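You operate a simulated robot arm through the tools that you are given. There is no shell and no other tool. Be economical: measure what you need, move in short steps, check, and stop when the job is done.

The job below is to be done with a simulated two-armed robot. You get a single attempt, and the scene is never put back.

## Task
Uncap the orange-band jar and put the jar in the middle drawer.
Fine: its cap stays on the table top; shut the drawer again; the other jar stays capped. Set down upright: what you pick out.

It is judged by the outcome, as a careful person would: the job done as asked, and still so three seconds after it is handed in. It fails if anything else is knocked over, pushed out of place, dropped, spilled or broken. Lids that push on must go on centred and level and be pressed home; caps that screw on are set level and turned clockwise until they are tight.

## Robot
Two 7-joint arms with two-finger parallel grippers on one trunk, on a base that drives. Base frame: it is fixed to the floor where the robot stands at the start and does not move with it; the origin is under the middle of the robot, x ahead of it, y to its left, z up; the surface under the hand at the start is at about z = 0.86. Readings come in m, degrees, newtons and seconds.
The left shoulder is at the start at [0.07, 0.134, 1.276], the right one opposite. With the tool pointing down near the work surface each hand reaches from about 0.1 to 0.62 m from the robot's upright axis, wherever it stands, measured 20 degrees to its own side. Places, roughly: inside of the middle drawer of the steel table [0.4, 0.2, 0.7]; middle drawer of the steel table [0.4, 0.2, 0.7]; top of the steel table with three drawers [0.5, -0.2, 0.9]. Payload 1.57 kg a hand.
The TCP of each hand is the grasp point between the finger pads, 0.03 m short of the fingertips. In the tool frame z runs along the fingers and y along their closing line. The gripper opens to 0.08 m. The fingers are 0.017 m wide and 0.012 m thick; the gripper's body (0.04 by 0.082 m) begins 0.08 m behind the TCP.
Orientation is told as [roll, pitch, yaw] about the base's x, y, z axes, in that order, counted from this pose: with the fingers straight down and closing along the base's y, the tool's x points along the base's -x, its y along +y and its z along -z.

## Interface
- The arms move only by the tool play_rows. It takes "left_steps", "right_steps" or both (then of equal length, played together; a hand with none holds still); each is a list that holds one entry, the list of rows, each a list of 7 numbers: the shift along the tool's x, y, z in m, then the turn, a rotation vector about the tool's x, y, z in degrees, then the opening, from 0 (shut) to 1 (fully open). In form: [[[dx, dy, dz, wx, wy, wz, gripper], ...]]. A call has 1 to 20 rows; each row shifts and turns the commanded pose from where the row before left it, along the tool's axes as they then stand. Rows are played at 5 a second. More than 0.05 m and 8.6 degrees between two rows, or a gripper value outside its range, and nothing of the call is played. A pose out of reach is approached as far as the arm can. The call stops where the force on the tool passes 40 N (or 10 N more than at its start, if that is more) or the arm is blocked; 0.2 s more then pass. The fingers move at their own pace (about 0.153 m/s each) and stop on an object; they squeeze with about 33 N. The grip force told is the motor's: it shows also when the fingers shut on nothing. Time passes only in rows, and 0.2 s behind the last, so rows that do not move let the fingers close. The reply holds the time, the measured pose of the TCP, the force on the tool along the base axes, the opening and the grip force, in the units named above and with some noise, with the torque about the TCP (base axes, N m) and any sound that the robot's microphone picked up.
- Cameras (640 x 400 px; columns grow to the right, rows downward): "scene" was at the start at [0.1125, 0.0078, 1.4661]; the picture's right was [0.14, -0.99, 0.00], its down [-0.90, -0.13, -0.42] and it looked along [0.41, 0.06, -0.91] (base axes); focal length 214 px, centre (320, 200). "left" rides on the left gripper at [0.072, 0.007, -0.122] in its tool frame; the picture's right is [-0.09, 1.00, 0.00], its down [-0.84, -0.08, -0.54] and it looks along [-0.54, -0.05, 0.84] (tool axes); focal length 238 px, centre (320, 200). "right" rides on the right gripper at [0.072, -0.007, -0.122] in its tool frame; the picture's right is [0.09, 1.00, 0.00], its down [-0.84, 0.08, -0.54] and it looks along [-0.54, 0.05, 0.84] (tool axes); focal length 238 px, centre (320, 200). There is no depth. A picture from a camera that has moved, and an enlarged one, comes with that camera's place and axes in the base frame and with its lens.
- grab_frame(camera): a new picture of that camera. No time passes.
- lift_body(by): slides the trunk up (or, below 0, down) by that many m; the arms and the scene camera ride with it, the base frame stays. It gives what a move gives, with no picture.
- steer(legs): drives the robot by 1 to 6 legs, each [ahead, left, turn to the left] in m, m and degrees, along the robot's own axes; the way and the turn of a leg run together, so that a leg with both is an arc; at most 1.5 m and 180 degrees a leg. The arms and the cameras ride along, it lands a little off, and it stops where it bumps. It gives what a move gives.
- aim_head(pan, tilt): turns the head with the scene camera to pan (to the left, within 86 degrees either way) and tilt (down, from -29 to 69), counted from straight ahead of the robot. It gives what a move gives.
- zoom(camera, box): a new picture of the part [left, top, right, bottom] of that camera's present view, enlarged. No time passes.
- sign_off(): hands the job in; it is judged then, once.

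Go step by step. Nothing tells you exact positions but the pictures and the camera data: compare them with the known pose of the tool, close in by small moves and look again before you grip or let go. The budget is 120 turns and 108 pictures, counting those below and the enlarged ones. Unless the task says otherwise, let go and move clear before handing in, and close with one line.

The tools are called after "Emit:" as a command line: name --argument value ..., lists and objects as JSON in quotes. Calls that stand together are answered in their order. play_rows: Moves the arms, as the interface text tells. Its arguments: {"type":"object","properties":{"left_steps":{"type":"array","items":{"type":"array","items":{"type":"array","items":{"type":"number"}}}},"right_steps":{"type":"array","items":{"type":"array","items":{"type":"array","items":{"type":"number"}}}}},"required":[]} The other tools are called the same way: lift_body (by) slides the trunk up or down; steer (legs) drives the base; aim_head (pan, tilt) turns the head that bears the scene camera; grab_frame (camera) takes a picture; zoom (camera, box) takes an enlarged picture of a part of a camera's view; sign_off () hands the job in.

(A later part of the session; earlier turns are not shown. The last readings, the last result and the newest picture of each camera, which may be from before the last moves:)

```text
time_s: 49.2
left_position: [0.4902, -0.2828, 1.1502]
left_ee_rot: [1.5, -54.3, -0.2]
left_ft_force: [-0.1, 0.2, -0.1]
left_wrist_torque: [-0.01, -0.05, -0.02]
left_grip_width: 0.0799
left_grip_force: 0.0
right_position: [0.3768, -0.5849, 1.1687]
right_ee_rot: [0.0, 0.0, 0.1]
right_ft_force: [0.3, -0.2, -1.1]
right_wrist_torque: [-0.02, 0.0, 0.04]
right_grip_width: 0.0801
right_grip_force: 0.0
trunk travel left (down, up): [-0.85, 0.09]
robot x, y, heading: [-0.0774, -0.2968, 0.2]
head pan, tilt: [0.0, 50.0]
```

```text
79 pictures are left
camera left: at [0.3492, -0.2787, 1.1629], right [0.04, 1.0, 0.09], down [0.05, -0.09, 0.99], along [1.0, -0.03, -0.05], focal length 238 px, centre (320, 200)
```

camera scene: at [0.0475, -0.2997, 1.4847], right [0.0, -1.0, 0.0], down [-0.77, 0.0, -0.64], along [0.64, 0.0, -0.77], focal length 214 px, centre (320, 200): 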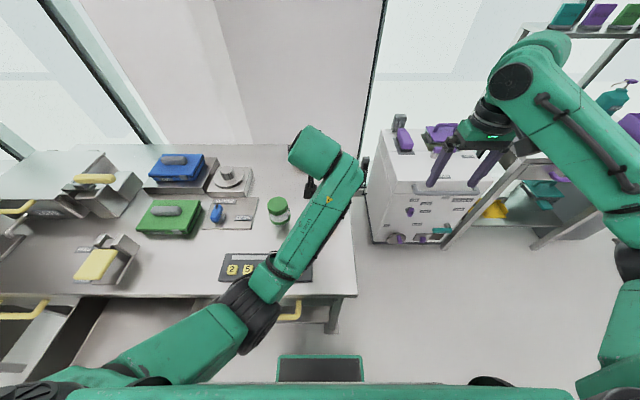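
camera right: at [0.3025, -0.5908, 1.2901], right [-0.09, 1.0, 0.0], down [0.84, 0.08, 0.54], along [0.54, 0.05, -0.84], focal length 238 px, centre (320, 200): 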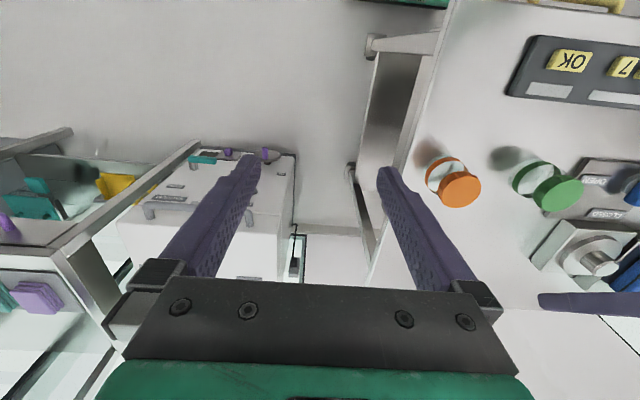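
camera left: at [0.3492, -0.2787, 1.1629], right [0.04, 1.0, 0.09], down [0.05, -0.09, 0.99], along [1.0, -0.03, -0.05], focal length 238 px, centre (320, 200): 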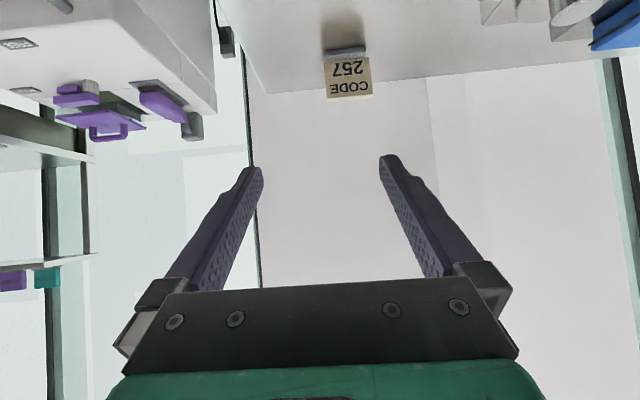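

The left hand is above the jars; I draw it back and down in front of the orange jar to get it out of the right hand's way and look.

Emit:
play_rows --left_steps '[[[0.045, -0.0125, -0.007, 0, 0, 0, 1], [0.045, -0.0125, -0.007, 0, 0, 0, 1], [0.045, -0.0125, -0.007, 0, 0, 0, 1], [0.045, -0.0125, -0.007, 0, 0, 0, 1]]]'

Emit:
grab_frame --camera "left"

Emit:
grab_frame --camera "scene"

```text
time_s: 49.8
left_position: [0.4711, -0.2911, 1.2051]
left_ee_rot: [4.7, -68.6, -1.6]
left_ft_force: [-1.3, -0.5, 0.8]
left_wrist_torque: [0.0, -0.01, 0.0]
left_grip_width: 0.0801
left_grip_force: 0.0
right_position: [0.3778, -0.5843, 1.1699]
right_ee_rot: [0.0, 0.0, 0.1]
right_ft_force: [0.0, -0.3, -0.7]
right_wrist_torque: [-0.01, -0.02, 0.01]
right_grip_width: 0.0803
right_grip_force: 0.1
trunk travel left (down, up): [-0.85, 0.09]
robot x, y, heading: [-0.0788, -0.3024, -0.1]
head pan, tilt: [0.0, 50.0]
stopped in row 2 (left hand): the arm was blocked; the commanded pose is now the measured one
```

```text
78 pictures are left
camera left: at [0.3316, -0.2904, 1.1835], right [-0.01, 0.99, 0.12], down [-0.2, -0.12, 0.97], along [0.98, -0.01, 0.2], focal length 238 px, centre (320, 200)
```

left: 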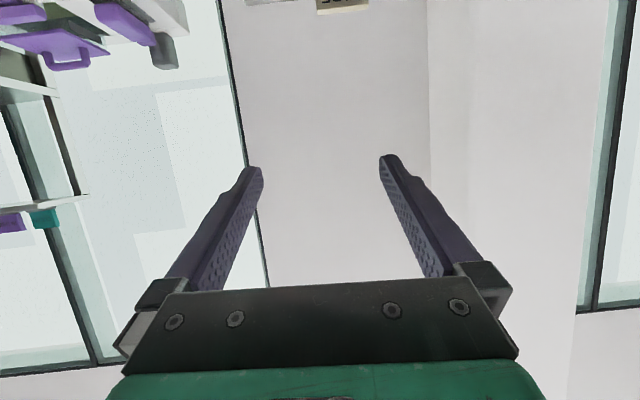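

```text
77 pictures are left
camera scene: at [0.0472, -0.3007, 1.4847], right [0.0, -1.0, 0.0], down [-0.77, 0.0, -0.64], along [0.64, 0.0, -0.77], focal length 214 px, centre (320, 200)
```

scene: 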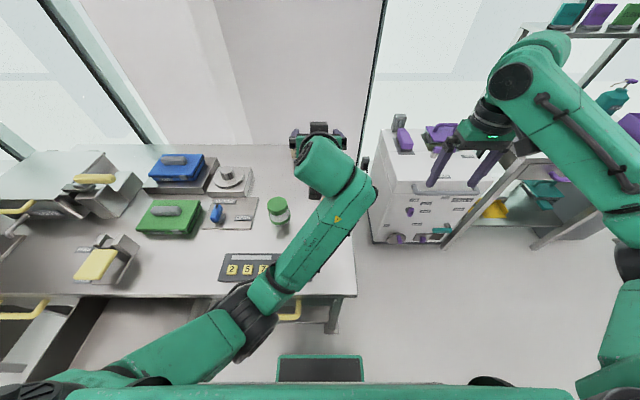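

The left arm's elbow now limits that tilt, so I swap roles: the right hand (still in a free posture) will hold the jar from the front and the left will turn the cap from above. I tilt the right hand first.

Emit:
play_rows --right_steps '[[[0, 0, 0, 0, -8, 0, 1], [0, 0, 0, 0, -8, 0, 1], [0, 0, 0, 0, -8, 0, 1], [0, 0, 0, 0, -8, 0, 1], [0, 0, 0, 0, -8, 0, 1], [0, 0, 0, 0, -8, 0, 1], [0, 0, 0, 0, -8, 0, 1]]]'

Emit:
play_rows --left_steps '[[[0, 0, 0, 0, 8, 0, 1], [0, 0, 0, 0, 8, 0, 1], [0, 0, 0, 0, 8, 0, 1], [0, 0, 0, 0, 8, 0, 1], [0, 0, 0, 0, 8, 0, 1], [0, 0, 0, 0, 8, 0, 1], [0, 0, 0, 0, 8, 0, 1], [0, 0, 0, 0, 8, 0, 1], [0, 0, 0, 0, 4, 0, 1]]]'

Emit:
grab_frame --camera "scene"

```text
time_s: 51.4
left_position: [0.4716, -0.2913, 1.2057]
left_ee_rot: [4.5, -68.6, -1.6]
left_ft_force: [0.3, 0.3, 0.3]
left_wrist_torque: [0.02, 0.03, -0.03]
left_grip_width: 0.0802
left_grip_force: 0.1
right_position: [0.3912, -0.6182, 1.1795]
right_ee_rot: [1.8, -52.7, -7.6]
right_ft_force: [-0.8, 0.2, 0.4]
right_wrist_torque: [0.01, 0.03, 0.01]
right_grip_width: 0.0802
right_grip_force: 0.1
right hand out of reach, approached as far as the arm can: row 6, 7
trunk travel left (down, up): [-0.85, 0.09]
robot x, y, heading: [-0.0791, -0.2996, -0.1]
head pan, tilt: [0.0, 50.0]
```

```text
time_s: 53.4
left_position: [0.4937, -0.2958, 1.1956]
left_ee_rot: [1.0, -3.5, 2.4]
left_ft_force: [0.6, 0.2, -0.3]
left_wrist_torque: [0.0, -0.03, 0.02]
left_grip_width: 0.08
left_grip_force: 0.0
left hand out of reach, approached as far as the arm can: row 5, 6, 7, 9
right_position: [0.3935, -0.6168, 1.1802]
right_ee_rot: [1.5, -52.6, -7.5]
right_ft_force: [-1.1, 0.0, -0.1]
right_wrist_torque: [-0.01, 0.03, -0.01]
right_grip_width: 0.08
right_grip_force: 0.0
trunk travel left (down, up): [-0.85, 0.09]
robot x, y, heading: [-0.081, -0.2989, 0.1]
head pan, tilt: [0.0, 50.0]
```

```text
76 pictures are left
camera scene: at [0.0489, -0.2985, 1.4845], right [0.0, -1.0, 0.0], down [-0.77, 0.0, -0.64], along [0.64, 0.0, -0.77], focal length 214 px, centre (320, 200)
```

scene: 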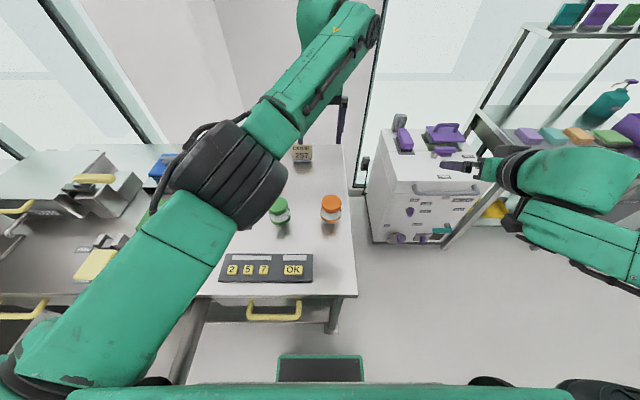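

The jar is at about (0.477, −0.335). I move the left hand aside to the left and bring the right hand, tilted, to in front of the jar.

Emit:
play_rows --left_steps '[[[0, 0.03, 0, 0, 0, 0, 1], [0, 0.03, 0, 0, 0, 0, 1], [0, 0.03, 0, 0, 0, 0, 1], [0, 0.03, 0, 0, 0, 0, 1], [0, 0, 0, 0, 0, 0, 1], [0, 0, 0, 0, 0, 0, 1], [0, 0, 0, 0, 0, 0, 1], [0, 0, 0, 0, 0, 0, 1], [0, 0, 0, 0, 0, 0, 1]]]' --right_steps '[[[0, 0, 0, -6, 0, -4.6, 1], [0.0205, 0.035, 0.0103, 0, 0, 0, 1], [0.0205, 0.035, 0.0103, 0, 0, 0, 1], [0.0205, 0.035, 0.0103, 0, 0, 0, 1], [0.0205, 0.035, 0.0103, 0, 0, 0, 1], [0.0205, 0.035, 0.0103, 0, 0, 0, 1], [0.0205, 0.035, 0.0103, 0, 0, 0, 1], [0.0205, 0.035, 0.0103, 0, 0, 0, 1], [0.0205, 0.035, 0.0103, 0, 0, 0, 1]]]'

Emit:
grab_frame --camera "scene"

Emit:
grab_frame --camera "right"

```text
time_s: 55.4
left_position: [0.5016, -0.1783, 1.1984]
left_ee_rot: [1.2, -3.4, 2.2]
left_ft_force: [0.0, 0.4, -0.3]
left_wrist_torque: [0.02, 0.0, -0.05]
left_grip_width: 0.08
left_grip_force: 0.1
left hand out of reach, approached as far as the arm can: row 2, 3
right_position: [0.3407, -0.3804, 1.0354]
right_ee_rot: [-0.7, -55.9, 8.2]
right_ft_force: [-0.3, -0.2, 0.2]
right_wrist_torque: [0.0, 0.0, 0.01]
right_grip_width: 0.0797
right_grip_force: 0.1
right hand out of reach, approached as far as the arm can: row 5, 8, 9
trunk travel left (down, up): [-0.85, 0.09]
robot x, y, heading: [-0.0784, -0.2983, 0.1]
head pan, tilt: [0.0, 50.0]
```

```text
75 pictures are left
camera scene: at [0.0482, -0.3017, 1.4846], right [0.0, -1.0, 0.0], down [-0.77, 0.0, -0.64], along [0.64, 0.0, -0.77], focal length 214 px, centre (320, 200)
```

scene: 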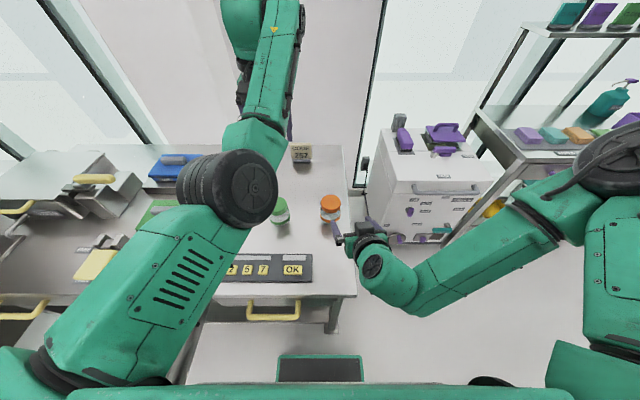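

```text
74 pictures are left
camera right: at [0.2006, -0.4051, 1.0429], right [-0.18, 0.98, -0.08], down [0.01, 0.09, 1.0], along [0.98, 0.18, -0.02], focal length 238 px, centre (320, 200)
```

right: 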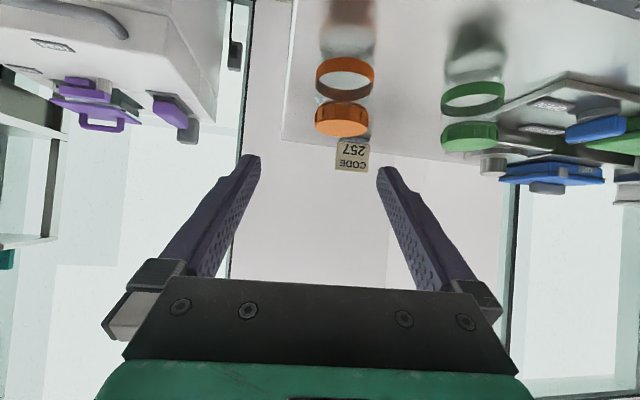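

The right hand now points at the jar from the front right. I line up and advance part way, then check.

Emit:
play_rows --right_steps '[[[0.02, 0.0125, 0.02, 0, 0, 0, 1], [0.02, 0.0125, 0.02, 0, 0, 0, 1], [0, 0, 0.03, 0, 0, 0, 1], [0, 0, 0.03, 0, 0, 0, 1]]]'

Emit:
grab_frame --camera "right"

Emit:
zoom --camera "scene" --box '[240, 150, 400, 250]'

```text
time_s: 56.4
left_position: [0.5024, -0.1782, 1.1981]
left_ee_rot: [1.1, -3.5, 2.4]
left_ft_force: [-0.1, 0.2, -0.1]
left_wrist_torque: [0.02, -0.01, 0.01]
left_grip_width: 0.0801
left_grip_force: 0.0
right_position: [0.401, -0.4045, 1.0086]
right_ee_rot: [-0.7, -55.7, 8.2]
right_ft_force: [-0.4, 0.4, 0.4]
right_wrist_torque: [0.0, -0.01, -0.01]
right_grip_width: 0.08
right_grip_force: 0.0
right hand out of reach, approached as far as the arm can: row 1, 2, 3, 4
trunk travel left (down, up): [-0.85, 0.09]
robot x, y, heading: [-0.084, -0.3016, 0.4]
head pan, tilt: [0.0, 50.0]
```

```text
73 pictures are left
camera right: at [0.2597, -0.43, 1.0164], right [-0.19, 0.98, -0.08], down [0.01, 0.09, 1.0], along [0.98, 0.18, -0.03], focal length 238 px, centre (320, 200)
```

right: 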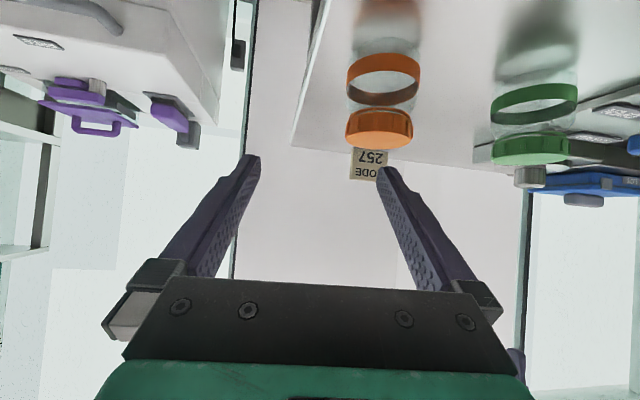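

```text
4.00 times, centred on (320, 200) of scene
camera zoom: at [0.0498, -0.2998, 1.4845], right [0.0, -1.0, 0.0], down [-0.77, 0.0, -0.64], along [0.64, 0.0, -0.77], focal length 858 px, centre (320, 200)
```

zoom: 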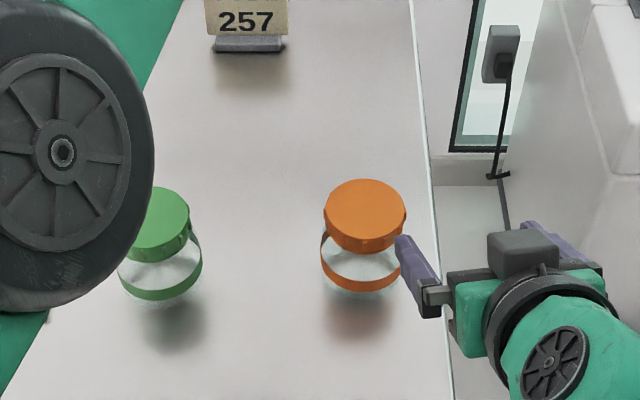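

The forearm comes from the right, so the hand is happier pointing more to the left. I yaw it about 40° so it approaches the jar diagonally.

Emit:
play_rows --right_steps '[[[0, 0, 0, -6.6, 0, -4.5, 1], [0, 0, 0, -6.6, 0, -4.5, 1], [0, 0, 0, -6.6, 0, -4.5, 1], [0, 0, 0, -6.6, 0, -4.5, 1], [0, 0, 0, -6.6, 0, -4.5, 1]]]'

Emit:
grab_frame --camera "right"

```text
time_s: 57.6
left_position: [0.5006, -0.1778, 1.1985]
left_ee_rot: [1.1, -3.5, 2.5]
left_ft_force: [0.4, 0.2, -0.1]
left_wrist_torque: [-0.02, -0.01, 0.03]
left_grip_width: 0.0797
left_grip_force: 0.0
right_position: [0.3856, -0.3895, 1.0102]
right_ee_rot: [-1.6, -55.4, 48.4]
right_ft_force: [0.5, 0.0, 0.1]
right_wrist_torque: [-0.04, -0.03, 0.0]
right_grip_width: 0.0799
right_grip_force: 0.1
right hand out of reach, approached as far as the arm can: row 5
trunk travel left (down, up): [-0.85, 0.09]
robot x, y, heading: [-0.0825, -0.3029, 0.1]
head pan, tilt: [0.0, 50.0]
```

```text
71 pictures are left
camera right: at [0.2921, -0.4966, 1.0193], right [-0.76, 0.64, -0.09], down [-0.05, 0.09, 1.0], along [0.64, 0.76, -0.03], focal length 238 px, centre (320, 200)
```

right: 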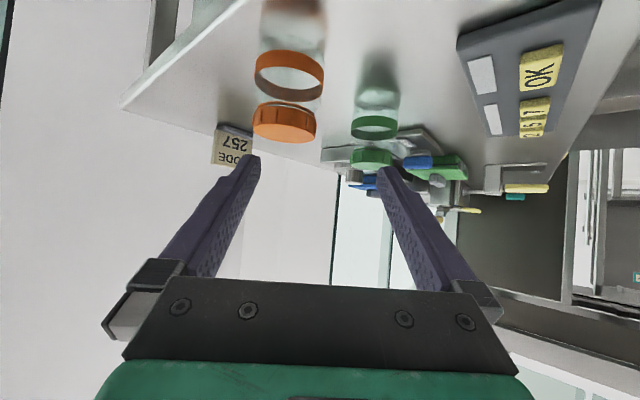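

Emit:
play_rows --right_steps '[[[0.02, -0.016, 0.015, 0, 0, 0, 1], [0.02, -0.016, 0.015, 0, 0, 0, 1], [0, 0, 0.02, 0, 0, 0, 1]]]'

Emit:
grab_frame --camera "right"

```text
time_s: 58.4
left_position: [0.5018, -0.1761, 1.1966]
left_ee_rot: [1.1, -3.5, 2.4]
left_ft_force: [1.0, -0.1, 0.1]
left_wrist_torque: [-0.02, -0.02, 0.01]
left_grip_width: 0.08
left_grip_force: 0.0
right_position: [0.3763, -0.3725, 0.9747]
right_ee_rot: [-1.3, -55.5, 48.4]
right_ft_force: [0.9, 0.8, -0.5]
right_wrist_torque: [-0.01, 0.0, 0.0]
right_grip_width: 0.0799
right_grip_force: 0.0
right hand out of reach, approached as far as the arm can: row 1, 2, 3
trunk travel left (down, up): [-0.85, 0.09]
robot x, y, heading: [-0.0797, -0.2986, -0.1]
head pan, tilt: [0.0, 50.0]
```

```text
70 pictures are left
camera right: at [0.2848, -0.4811, 0.9839], right [-0.77, 0.64, -0.09], down [-0.05, 0.08, 1.0], along [0.64, 0.77, -0.03], focal length 238 px, centre (320, 200)
```

right: 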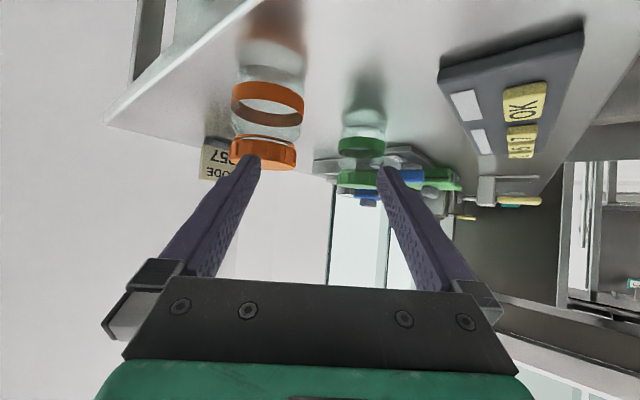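

The arm balks at this height; a lower trunk should give the wrist more room. I raise the right hand, lower the trunk by 0.13 m, and try again.

Emit:
play_rows --right_steps '[[[-0.033, 0, -0.023, 0, 0, 0, 1], [-0.033, 0, -0.023, 0, 0, 0, 1], [-0.033, 0, -0.023, 0, 0, 0, 1]]]'

Emit:
lift_body --by -0.13

Emit:
play_rows --right_steps '[[[0, -0.02, 0.02, 0, 0, 0, 1], [0, -0.02, 0.02, 0, 0, 0, 1], [0, 0, 0.0, 0, 0, 0, 1]]]'

Emit:
grab_frame --camera "right"

```text
time_s: 59.2
left_position: [0.5019, -0.176, 1.199]
left_ee_rot: [1.0, -3.5, 2.4]
left_ft_force: [-0.1, 0.3, 0.1]
left_wrist_torque: [0.0, 0.01, -0.03]
left_grip_width: 0.0798
left_grip_force: 0.0
right_position: [0.3741, -0.3747, 1.0953]
right_ee_rot: [-0.9, -55.4, 48.5]
right_ft_force: [-0.6, 0.0, -0.1]
right_wrist_torque: [-0.02, 0.03, 0.0]
right_grip_width: 0.0798
right_grip_force: 0.0
trunk travel left (down, up): [-0.85, 0.09]
robot x, y, heading: [-0.0826, -0.3033, 0.2]
head pan, tilt: [0.0, 50.0]
```

```text
time_s: 60.8
left_position: [0.502, -0.1778, 1.0687]
left_ee_rot: [1.1, -3.5, 2.4]
left_ft_force: [-1.3, -0.6, -0.8]
left_wrist_torque: [0.01, 0.01, 0.03]
left_grip_width: 0.0798
left_grip_force: 0.1
right_position: [0.3746, -0.3747, 0.9646]
right_ee_rot: [-0.8, -55.6, 48.3]
right_ft_force: [-0.2, -0.4, -0.3]
right_wrist_torque: [-0.01, 0.01, -0.01]
right_grip_width: 0.08
right_grip_force: 0.0
trunk travel left (down, up): [-0.72, 0.22]
robot x, y, heading: [-0.0824, -0.3022, 0.1]
head pan, tilt: [0.0, 50.0]
```

```text
time_s: 61.6
left_position: [0.5006, -0.177, 1.07]
left_ee_rot: [1.0, -3.6, 2.3]
left_ft_force: [-0.9, 0.5, -0.5]
left_wrist_torque: [-0.01, 0.02, -0.01]
left_grip_width: 0.0802
left_grip_force: 0.0
right_position: [0.4262, -0.3773, 0.9431]
right_ee_rot: [-1.0, -55.4, 48.4]
right_ft_force: [-0.4, 0.9, -0.1]
right_wrist_torque: [0.04, 0.01, -0.02]
right_grip_width: 0.0804
right_grip_force: 0.1
trunk travel left (down, up): [-0.72, 0.22]
robot x, y, heading: [-0.0822, -0.299, 0.0]
head pan, tilt: [0.0, 50.0]
```

```text
69 pictures are left
camera right: at [0.3339, -0.4853, 0.9523], right [-0.77, 0.63, -0.09], down [-0.05, 0.08, 1.0], along [0.64, 0.77, -0.03], focal length 238 px, centre (320, 200)
```

right: 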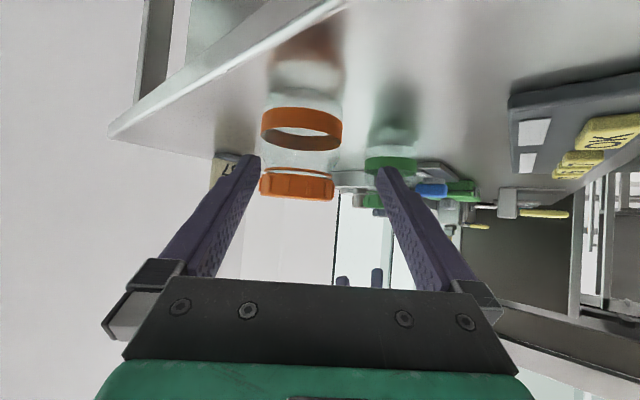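

The arm obeys now; the jar axis is at about (0.48, −0.338). I centre and advance to straddle the jar body at its band.

Emit:
play_rows --right_steps '[[[0.005, -0.015, 0, 0, 0, 0, 1], [0, 0, 0.02, 0, 0, 0, 1], [0, 0, 0.0, 0, 0, 0, 1]]]'

Emit:
grab_frame --camera "right"

Emit:
zoom --camera "scene" --box '[240, 130, 400, 230]'

```text
time_s: 62.4
left_position: [0.5013, -0.1781, 1.0686]
left_ee_rot: [1.2, -3.6, 2.5]
left_ft_force: [-0.1, 0.2, -0.6]
left_wrist_torque: [-0.03, 0.03, 0.03]
left_grip_width: 0.08
left_grip_force: 0.0
right_position: [0.4254, -0.3771, 0.9428]
right_ee_rot: [-0.9, -55.4, 48.3]
right_ft_force: [-0.3, 0.4, 0.4]
right_wrist_torque: [-0.02, 0.0, 0.01]
right_grip_width: 0.0803
right_grip_force: 0.2
right hand out of reach, approached as far as the arm can: row 1, 2
trunk travel left (down, up): [-0.72, 0.22]
robot x, y, heading: [-0.079, -0.2983, -0.1]
head pan, tilt: [0.0, 50.0]
```

```text
68 pictures are left
camera right: at [0.3344, -0.4853, 0.952], right [-0.77, 0.63, -0.08], down [-0.04, 0.08, 1.0], along [0.64, 0.77, -0.03], focal length 238 px, centre (320, 200)
```

right: 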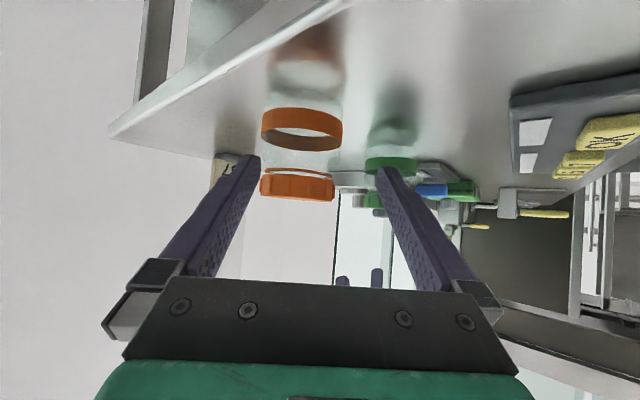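

```text
4.00 times, centred on (320, 180) of scene
camera zoom: at [0.049, -0.2998, 1.3545], right [0.0, -1.0, 0.0], down [-0.77, 0.0, -0.64], along [0.64, 0.0, -0.77], focal length 858 px, centre (320, 280)
```

zoom: 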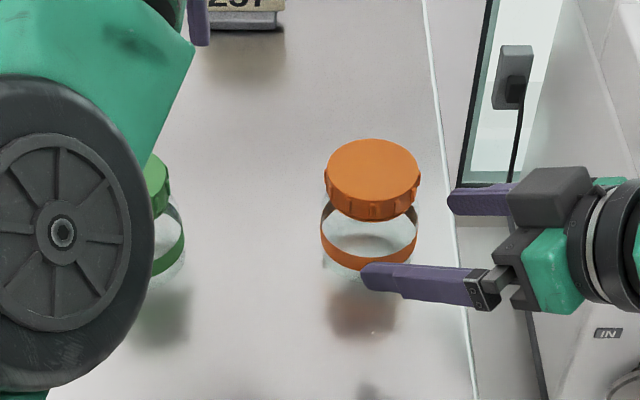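

The arm is at a joint limit again, but I can position with the base and trunk instead: first a small sideways correction, then lower.

Emit:
steer --legs '[[0.01, -0.01, 0]]'

Emit:
lift_body --by -0.045

Emit:
grab_frame --camera "right"

```text
time_s: 63.2
left_position: [0.5096, -0.1858, 1.0698]
left_ee_rot: [1.0, -3.6, 2.5]
left_ft_force: [-0.7, 0.0, 0.6]
left_wrist_torque: [-0.01, 0.01, -0.04]
left_grip_width: 0.0798
left_grip_force: 0.0
right_position: [0.4347, -0.3867, 0.9441]
right_ee_rot: [-1.2, -55.5, 48.6]
right_ft_force: [-0.1, -0.3, -0.1]
right_wrist_torque: [0.02, 0.02, -0.02]
right_grip_width: 0.08
right_grip_force: 0.1
trunk travel left (down, up): [-0.72, 0.22]
robot x, y, heading: [-0.0724, -0.3104, 0.1]
head pan, tilt: [0.0, 50.0]
```

```text
time_s: 64.0
left_position: [0.5113, -0.189, 1.0243]
left_ee_rot: [1.1, -3.6, 2.4]
left_ft_force: [0.0, -0.2, -0.6]
left_wrist_torque: [0.01, 0.0, -0.02]
left_grip_width: 0.0801
left_grip_force: 0.0
right_position: [0.4368, -0.3886, 0.8976]
right_ee_rot: [-0.9, -55.3, 48.3]
right_ft_force: [0.2, -0.4, -0.3]
right_wrist_torque: [0.05, 0.01, 0.02]
right_grip_width: 0.0799
right_grip_force: 0.1
trunk travel left (down, up): [-0.675, 0.265]
robot x, y, heading: [-0.0663, -0.3072, 0.0]
head pan, tilt: [0.0, 50.0]
```

```text
66 pictures are left
camera right: at [0.3441, -0.4953, 0.9071], right [-0.77, 0.63, -0.09], down [-0.04, 0.08, 1.0], along [0.64, 0.77, -0.03], focal length 238 px, centre (320, 200)
```

right: 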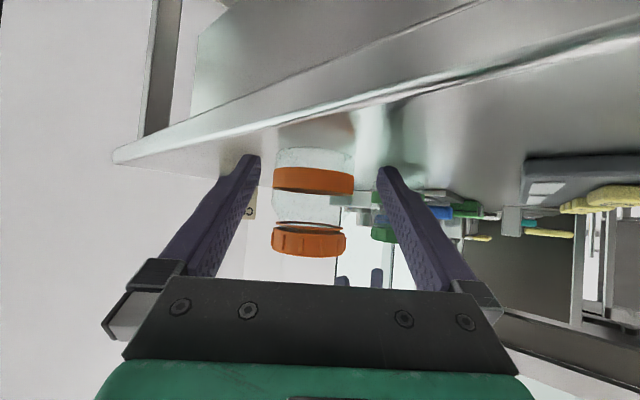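

The jar sits nearly centred between the fingers. I drive diagonally in two small steps to bring it between the pads.

Emit:
steer --legs '[[0.024, 0.018, 0]]'

Emit:
grab_frame --camera "right"

```text
time_s: 64.9
left_position: [0.5331, -0.1711, 1.0244]
left_ee_rot: [1.2, -3.7, 2.4]
left_ft_force: [-0.3, 0.8, 0.5]
left_wrist_torque: [0.01, -0.01, 0.02]
left_grip_width: 0.08
left_grip_force: 0.0
right_position: [0.4592, -0.371, 0.8997]
right_ee_rot: [-0.9, -55.5, 48.4]
right_ft_force: [0.9, -0.2, 0.5]
right_wrist_torque: [0.0, -0.01, 0.0]
right_grip_width: 0.08
right_grip_force: 0.1
trunk travel left (down, up): [-0.675, 0.265]
robot x, y, heading: [-0.0478, -0.2939, 0.3]
head pan, tilt: [0.0, 50.0]
```

```text
65 pictures are left
camera right: at [0.3662, -0.4785, 0.9078], right [-0.77, 0.63, -0.09], down [-0.05, 0.08, 1.0], along [0.64, 0.77, -0.03], focal length 238 px, centre (320, 200)
```

right: 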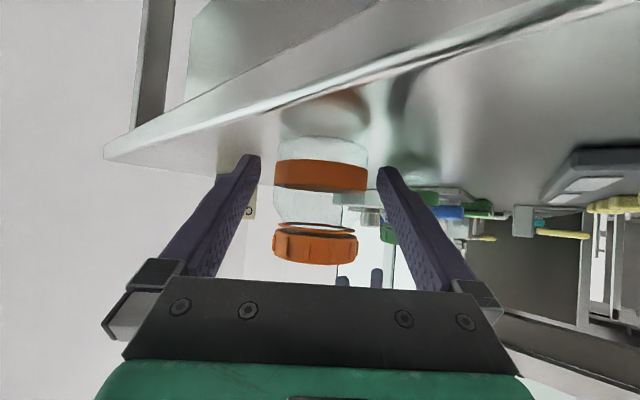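

Emit:
steer --legs '[[0.0195, 0.024, 0]]'

Emit:
grab_frame --camera "right"

Emit:
zoom --camera "scene" --box '[240, 130, 400, 230]'

```text
time_s: 65.7
left_position: [0.5533, -0.1477, 1.0231]
left_ee_rot: [1.3, -3.6, 2.2]
left_ft_force: [0.2, 0.3, -0.1]
left_wrist_torque: [0.07, -0.03, 0.0]
left_grip_width: 0.0802
left_grip_force: 0.1
right_position: [0.4778, -0.3469, 0.8975]
right_ee_rot: [-1.0, -55.5, 48.3]
right_ft_force: [-0.1, 0.4, -0.2]
right_wrist_torque: [-0.01, 0.0, -0.03]
right_grip_width: 0.0802
right_grip_force: 0.1
trunk travel left (down, up): [-0.675, 0.265]
robot x, y, heading: [-0.0251, -0.2661, 0.3]
head pan, tilt: [0.0, 50.0]
```

```text
64 pictures are left
camera right: at [0.3861, -0.4552, 0.9073], right [-0.77, 0.63, -0.08], down [-0.05, 0.08, 1.0], along [0.64, 0.77, -0.03], focal length 238 px, centre (320, 200)
```

right: 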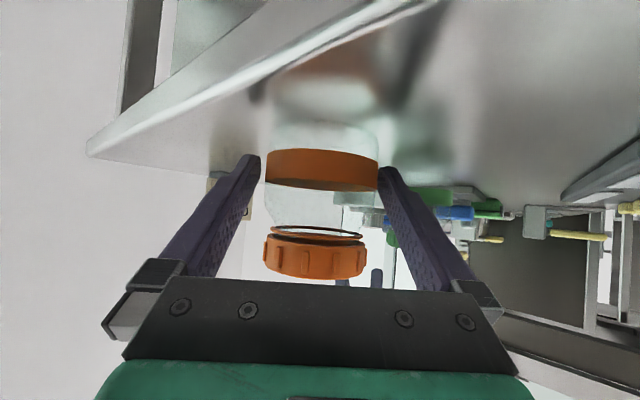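

```text
4.00 times, centred on (320, 180) of scene
camera zoom: at [0.1001, -0.2704, 1.3098], right [0.0, -1.0, 0.0], down [-0.77, 0.0, -0.64], along [0.64, 0.0, -0.77], focal length 858 px, centre (320, 280)
```

zoom: 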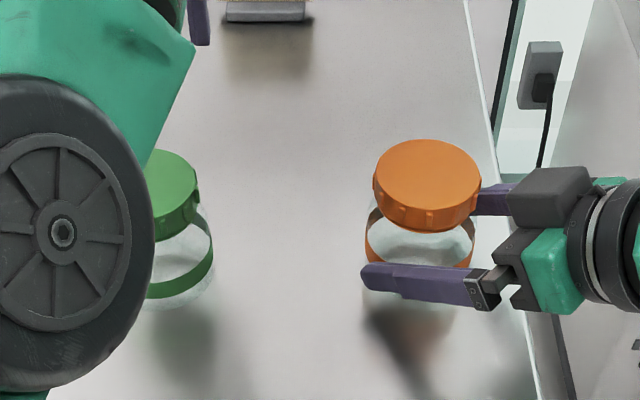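

The jar is between the fingers and centred; I close the right hand on it.

Emit:
play_rows --right_steps '[[[0, 0, 0, 0, 0, 0, 0.9], [0, 0, 0, 0, 0, 0, 0.8], [0, 0, 0, 0, 0, 0, 0.5], [0, 0, 0, 0, 0, 0, 0.5]]]'

Emit:
grab_frame --camera "right"

Emit:
grab_frame --camera "left"

Emit:
grab_frame --camera "scene"

```text
time_s: 66.7
left_position: [0.554, -0.1453, 1.0239]
left_ee_rot: [1.2, -3.5, 2.3]
left_ft_force: [-0.1, 0.2, 0.2]
left_wrist_torque: [0.0, -0.01, 0.01]
left_grip_width: 0.0802
left_grip_force: 0.1
right_position: [0.4804, -0.346, 0.8966]
right_ee_rot: [-0.9, -55.4, 48.3]
right_ft_force: [0.3, 0.1, -0.1]
right_wrist_torque: [0.02, 0.03, 0.0]
right_grip_width: 0.0699
right_grip_force: 32.7
trunk travel left (down, up): [-0.675, 0.265]
robot x, y, heading: [-0.0256, -0.2666, 0.1]
head pan, tilt: [0.0, 50.0]
```

```text
62 pictures are left
camera right: at [0.3876, -0.4536, 0.9069], right [-0.77, 0.63, -0.08], down [-0.04, 0.08, 1.0], along [0.64, 0.77, -0.03], focal length 238 px, centre (320, 200)
```

right: 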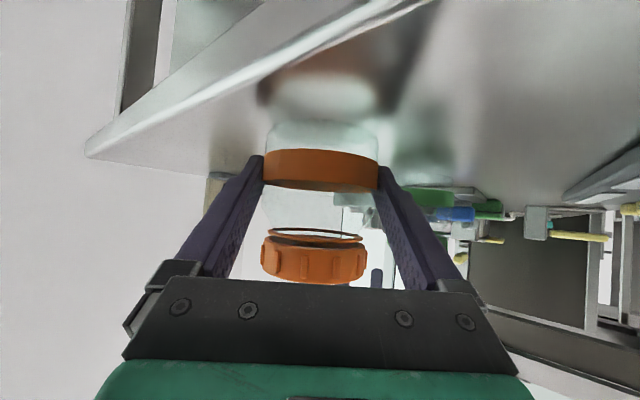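

```text
61 pictures are left
camera left: at [0.4754, -0.1455, 1.1409], right [0.05, 1.0, 0.02], down [0.8, -0.06, 0.59], along [0.59, -0.01, -0.81], focal length 238 px, centre (320, 200)
```

left: 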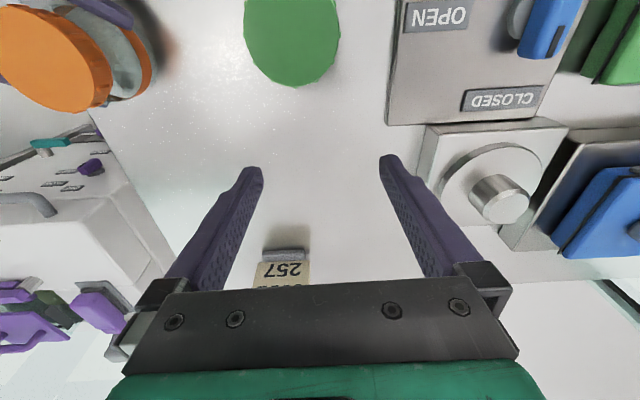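

```text
60 pictures are left
camera scene: at [0.1023, -0.268, 1.3095], right [0.0, -1.0, 0.0], down [-0.77, 0.0, -0.64], along [0.64, 0.0, -0.77], focal length 214 px, centre (320, 200)
```

scene: 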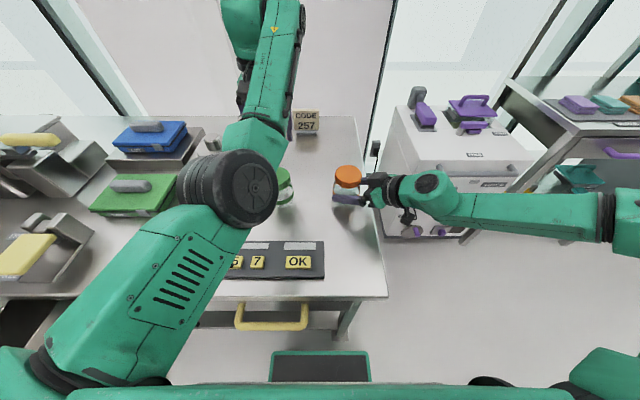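

The jar is held (70 mm). Now I straighten the left hand and bring it above the cap.

Emit:
play_rows --left_steps '[[[0, 0, 0, 1.2, 3.5, 2.3, 1], [0.018, -0.035, -0.005, 0, 0, 0, 1], [0.018, -0.035, 0, 0, 0, 0, 1], [0.018, -0.035, 0, 0, 0, 0, 1], [0.018, -0.035, 0, 0, 0, 0, 1], [0, -0.035, 0, 0, 0, 0, 1], [0, -0.02, 0, 0, 0, 0, 1], [0, 0, 0, 0, 0, 0, 1]]]'

Emit:
grab_frame --camera "left"

Emit:
grab_frame --camera "scene"

```text
time_s: 68.5
left_position: [0.5268, -0.2837, 1.034]
left_ee_rot: [-0.2, -0.4, -0.1]
left_ft_force: [-0.2, 0.5, -0.2]
left_wrist_torque: [0.0, -0.01, -0.01]
left_grip_width: 0.0801
left_grip_force: 0.1
left hand out of reach, approached as far as the arm can: row 2, 3, 4, 5, 6, 7
right_position: [0.4786, -0.3456, 0.8976]
right_ee_rot: [-0.9, -55.3, 48.4]
right_ft_force: [-0.2, -0.1, 1.5]
right_wrist_torque: [0.05, 0.03, 0.01]
right_grip_width: 0.07
right_grip_force: 33.1
trunk travel left (down, up): [-0.675, 0.265]
robot x, y, heading: [-0.0255, -0.2651, 0.2]
head pan, tilt: [0.0, 50.0]
```

```text
59 pictures are left
camera left: at [0.4544, -0.2777, 1.1555], right [0.1, 1.0, 0.0], down [0.83, -0.08, 0.55], along [0.55, -0.05, -0.84], focal length 238 px, centre (320, 200)
```

left: 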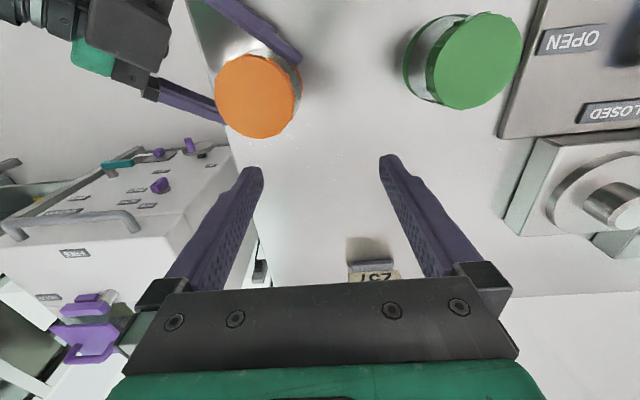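

```text
58 pictures are left
camera scene: at [0.1022, -0.2679, 1.3095], right [0.0, -1.0, 0.0], down [-0.77, 0.0, -0.64], along [0.64, 0.0, -0.77], focal length 214 px, centre (320, 200)
```

scene: 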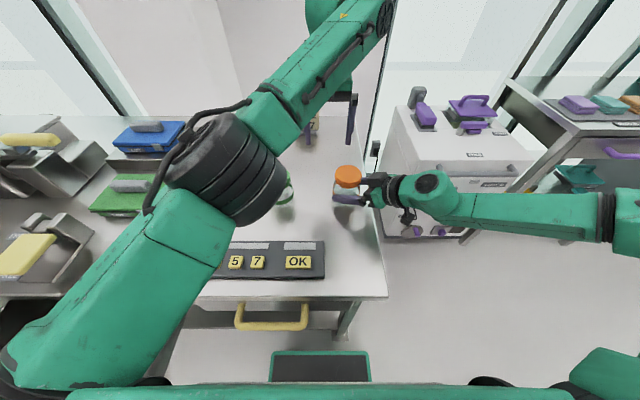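

The left hand stalls short of the jar at this yaw. I turn it about the vertical, which should free the wrist, and then move over.

Emit:
play_rows --left_steps '[[[0, 0, 0, 0, 0, 8.2, 1], [0, 0, 0, 0, 0, 8.2, 1], [0, 0, 0, 0, 0, 8.2, 1], [0, 0, 0, 0, 0, 8.2, 1], [0, 0, 0, 0, 0, 8.2, 1], [0, 0, 0, 0, 0, 8.2, 1], [-0.004, -0.024, 0, 0, 0, 0, 1], [-0.004, -0.024, 0, 0, 0, 0, 1], [-0.004, -0.024, 0, 0, 0, 0, 1], [0, 0, 0, 0, 0, 0, 1]]]'

Emit:
grab_frame --camera "left"

```text
time_s: 70.7
left_position: [0.4805, -0.3432, 1.0337]
left_ee_rot: [0.0, -0.1, -49.0]
left_ft_force: [0.8, 0.5, -0.2]
left_wrist_torque: [-0.07, 0.0, -0.02]
left_grip_width: 0.08
left_grip_force: 0.1
right_position: [0.4802, -0.3451, 0.8972]
right_ee_rot: [-0.9, -55.4, 48.3]
right_ft_force: [-0.4, -1.1, 1.0]
right_wrist_torque: [-0.02, 0.06, 0.04]
right_grip_width: 0.0696
right_grip_force: 32.7
trunk travel left (down, up): [-0.675, 0.265]
robot x, y, heading: [-0.0265, -0.269, -0.1]
head pan, tilt: [0.0, 50.0]
```

```text
57 pictures are left
camera left: at [0.4394, -0.2841, 1.1547], right [0.81, 0.58, 0.0], down [0.49, -0.68, 0.54], along [0.32, -0.44, -0.84], focal length 238 px, centre (320, 200)
```

left: 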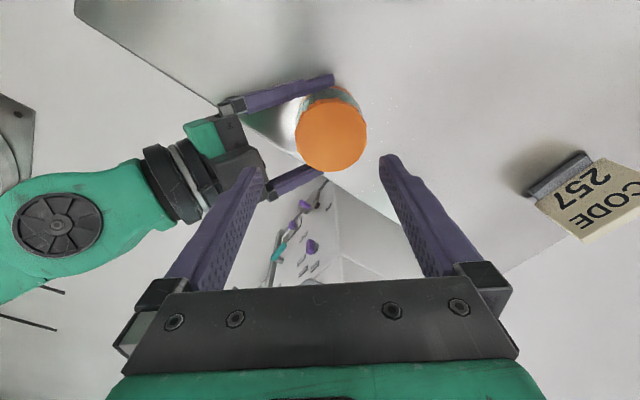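

The wrist is free now. I centre over the cap, turn the hand to about −90° yaw for a long counter-clockwise stroke, and check.

Emit:
play_rows --left_steps '[[[0.002, 0.0095, 0, 0, 0, 0, 1], [0, 0, 0, 0, 0, 8.2, 1], [0, 0, 0, 0, 0, 8.2, 1], [0, 0, 0, 0, 0, 8.2, 1], [0, 0, 0, 0, 0, 8.2, 1], [0, 0, 0, 0, 0, 8.2, 1], [0, 0, 0.025, 0, 0, 0, 1], [0, 0, 0, 0, 0, 0, 1]]]'

Emit:
grab_frame --camera "left"

Emit:
grab_frame --camera "right"

```text
time_s: 72.5
left_position: [0.4866, -0.3337, 1.0094]
left_ee_rot: [0.0, 0.1, -90.2]
left_ft_force: [-0.2, 0.0, -0.1]
left_wrist_torque: [0.01, -0.01, 0.0]
left_grip_width: 0.08
left_grip_force: 0.1
right_position: [0.4806, -0.347, 0.8977]
right_ee_rot: [-0.8, -55.4, 48.3]
right_ft_force: [-0.4, 1.7, -0.5]
right_wrist_torque: [0.02, 0.11, -0.02]
right_grip_width: 0.0698
right_grip_force: 33.0
trunk travel left (down, up): [-0.675, 0.265]
robot x, y, heading: [-0.03, -0.2675, -0.0]
head pan, tilt: [0.0, 50.0]
```

```text
56 pictures are left
camera left: at [0.4935, -0.2623, 1.1309], right [1.0, -0.1, 0.0], down [-0.08, -0.84, 0.54], along [-0.05, -0.54, -0.84], focal length 238 px, centre (320, 200)
```

left: 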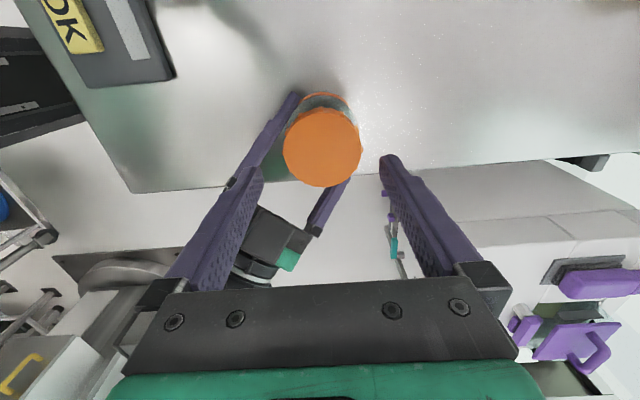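

```text
55 pictures are left
camera right: at [0.3876, -0.4534, 0.907], right [-0.77, 0.63, -0.08], down [-0.04, 0.08, 1.0], along [0.64, 0.77, -0.03], focal length 238 px, centre (320, 200)
```

right: 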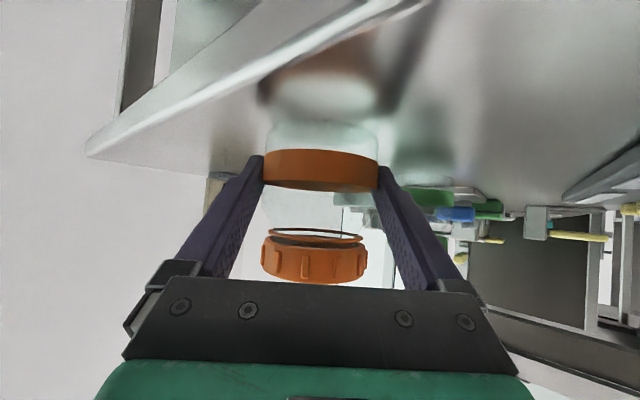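

Centred within 3 mm. I lower the left hand around the cap and close on it.

Emit:
play_rows --left_steps '[[[0.002, 0.002, 0.02, 0, 0, 0, 1], [0, 0, 0.015, 0, 0, 0, 1], [0, 0, 0.013, 0, 0, 0, 1], [0, 0, 0, 0, 0, 0, 1]]]'

Emit:
grab_frame --camera "right"

Emit:
grab_frame --camera "left"

```text
time_s: 73.5
left_position: [0.4904, -0.3332, 0.9615]
left_ee_rot: [-0.1, 0.0, -90.3]
left_ft_force: [-0.4, 0.7, 0.2]
left_wrist_torque: [0.0, -0.03, -0.01]
left_grip_width: 0.0798
left_grip_force: 0.1
right_position: [0.4802, -0.346, 0.8974]
right_ee_rot: [-1.0, -55.5, 48.3]
right_ft_force: [0.4, -0.1, -0.1]
right_wrist_torque: [0.0, 0.11, 0.0]
right_grip_width: 0.0696
right_grip_force: 32.8
trunk travel left (down, up): [-0.675, 0.265]
robot x, y, heading: [-0.0299, -0.2683, 0.2]
head pan, tilt: [0.0, 50.0]
```

```text
54 pictures are left
camera right: at [0.3874, -0.4536, 0.907], right [-0.77, 0.63, -0.08], down [-0.04, 0.08, 1.0], along [0.64, 0.77, -0.03], focal length 238 px, centre (320, 200)
```

right: 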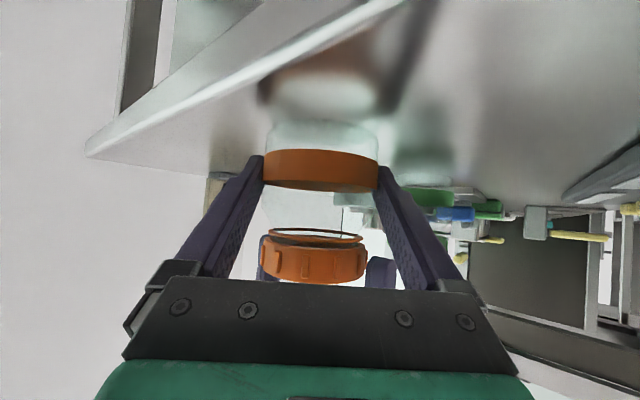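

```text
53 pictures are left
camera left: at [0.4963, -0.2608, 1.0832], right [1.0, -0.09, 0.0], down [-0.08, -0.84, 0.54], along [-0.05, -0.54, -0.84], focal length 238 px, centre (320, 200)
```

left: 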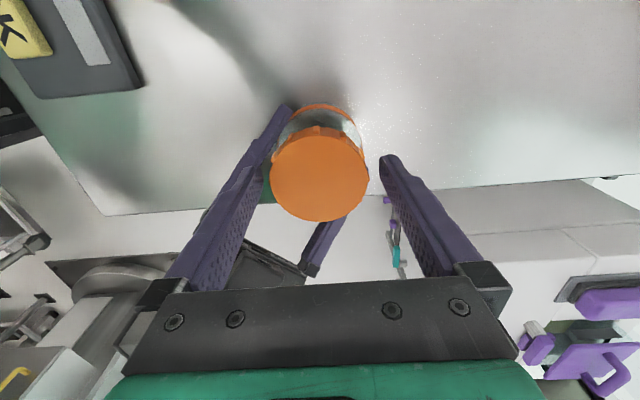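

Emit:
play_rows --left_steps '[[[0, 0, 0, 0, 0, 0, 0.5], [0, 0, 0, 0, 0, 0, 0.5], [0, 0, 0, 0, 0, 0, 0.5]]]'

Emit:
play_rows --left_steps '[[[0, 0, 0, 0, 0, -8, 0.5], [0, 0, 0, 0, 0, -8, 0.5], [0, 0, 0, 0, 0, -8, 0.5]]]'

Emit:
grab_frame --camera "right"

```text
time_s: 74.3
left_position: [0.489, -0.3331, 0.9608]
left_ee_rot: [-0.1, 0.1, -90.3]
left_ft_force: [-10.5, -1.5, 1.2]
left_wrist_torque: [-0.04, 0.27, -0.01]
left_grip_width: 0.0622
left_grip_force: 33.3
right_position: [0.4799, -0.3459, 0.8981]
right_ee_rot: [-0.8, -55.4, 48.3]
right_ft_force: [10.6, 1.1, -0.5]
right_wrist_torque: [-0.08, 0.44, -0.08]
right_grip_width: 0.0699
right_grip_force: 33.5
trunk travel left (down, up): [-0.675, 0.265]
robot x, y, heading: [-0.0291, -0.2651, 0.1]
head pan, tilt: [0.0, 50.0]
```

```text
time_s: 75.1
left_position: [0.4882, -0.3339, 0.9605]
left_ee_rot: [-0.2, 0.0, -66.0]
left_ft_force: [-23.3, -4.4, 7.0]
left_wrist_torque: [-0.4, 1.09, -0.15]
left_grip_width: 0.0625
left_grip_force: 33.3
right_position: [0.4795, -0.3464, 0.8977]
right_ee_rot: [-1.0, -55.4, 48.1]
right_ft_force: [23.4, 4.1, -7.6]
right_wrist_torque: [0.0, 0.45, -0.14]
right_grip_width: 0.0698
right_grip_force: 32.1
trunk travel left (down, up): [-0.675, 0.265]
robot x, y, heading: [-0.027, -0.2711, 0.2]
head pan, tilt: [0.0, 50.0]
```

```text
52 pictures are left
camera right: at [0.3881, -0.4539, 0.9068], right [-0.77, 0.63, -0.09], down [-0.04, 0.08, 1.0], along [0.64, 0.77, -0.03], focal length 238 px, centre (320, 200)
```

right: 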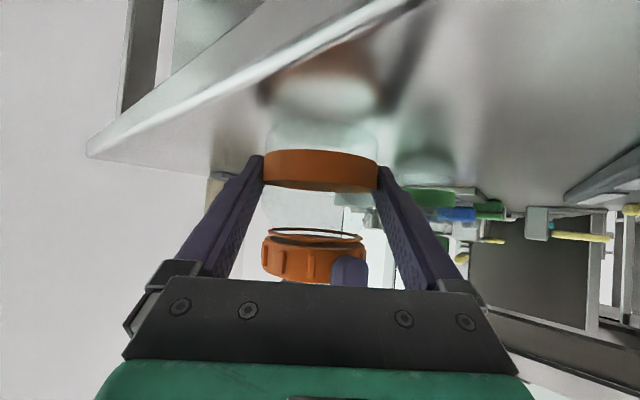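

The cap turns with little torque. I relieve the side force and continue the stroke, rising slightly.

Emit:
play_rows --left_steps '[[[0.001, -0.002, -0.0005, 0, 0, -8, 0.5], [0, 0, -0.0005, 0, 0, -8, 0.5], [0, 0, -0.0005, 0, 0, -8, 0.5], [0, 0, -0.0005, 0, 0, -8, 0.5], [0, 0, -0.0005, 0, 0, -8, 0.5]]]'

Emit:
grab_frame --camera "right"

```text
time_s: 76.3
left_position: [0.486, -0.3331, 0.9641]
left_ee_rot: [0.0, 0.1, -26.0]
left_ft_force: [-16.4, -8.1, -3.7]
left_wrist_torque: [-0.38, 0.57, -0.03]
left_grip_width: 0.0624
left_grip_force: 33.3
right_position: [0.4797, -0.3463, 0.8978]
right_ee_rot: [-1.0, -55.4, 48.4]
right_ft_force: [16.0, 7.8, 2.0]
right_wrist_torque: [-0.05, 0.53, -0.09]
right_grip_width: 0.0699
right_grip_force: 33.4
trunk travel left (down, up): [-0.675, 0.265]
robot x, y, heading: [-0.0305, -0.2654, 0.1]
head pan, tilt: [0.0, 50.0]
```

```text
51 pictures are left
camera right: at [0.3879, -0.4532, 0.9075], right [-0.77, 0.63, -0.09], down [-0.05, 0.08, 1.0], along [0.64, 0.77, -0.03], focal length 238 px, centre (320, 200)
```

right: 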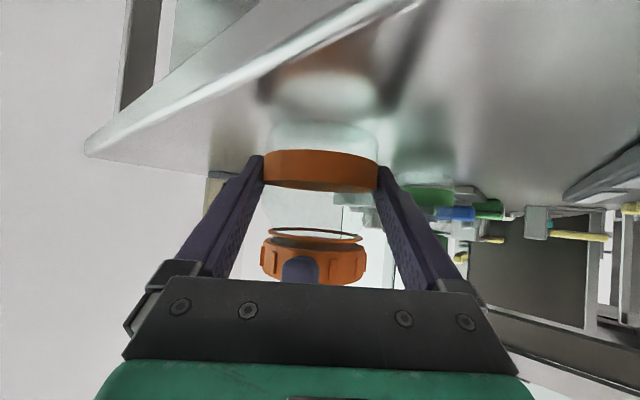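

Emit:
play_rows --left_steps '[[[0.002, -0.002, 0.001, 0, 0, -8, 0.5], [0, 0, 0, 0, 0, -8, 0.5], [0, 0, 0, 0, 0, -8, 0.5]]]'

Emit:
zoom --camera "right" --box '[240, 130, 400, 290]'

```text
time_s: 77.1
left_position: [0.4846, -0.3341, 0.9616]
left_ee_rot: [-0.1, -0.2, -1.9]
left_ft_force: [6.6, -6.2, -4.3]
left_wrist_torque: [-0.21, -0.02, -0.02]
left_grip_width: 0.0622
left_grip_force: 33.2
right_position: [0.478, -0.3448, 0.8973]
right_ee_rot: [-0.8, -55.4, 48.4]
right_ft_force: [-5.6, 5.9, 6.1]
right_wrist_torque: [-0.03, -0.5, 0.08]
right_grip_width: 0.0697
right_grip_force: 33.3
trunk travel left (down, up): [-0.675, 0.265]
robot x, y, heading: [-0.0272, -0.2682, 0.4]
head pan, tilt: [0.0, 50.0]
```

```text
2.50 times, centred on (320, 210) of right
camera zoom: at [0.3867, -0.4529, 0.9069], right [-0.77, 0.63, -0.08], down [-0.04, 0.08, 1.0], along [0.63, 0.77, -0.03], focal length 596 px, centre (320, 175)
```

zoom: 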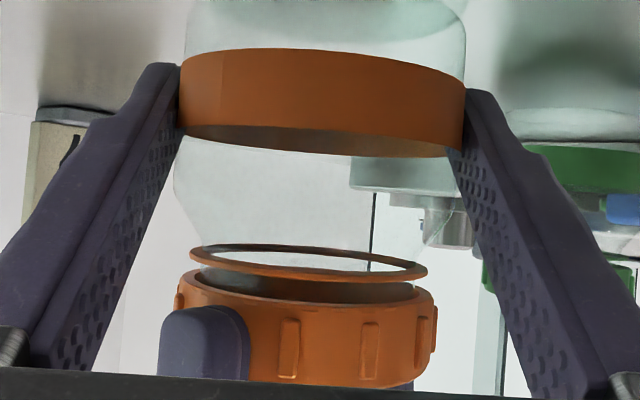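

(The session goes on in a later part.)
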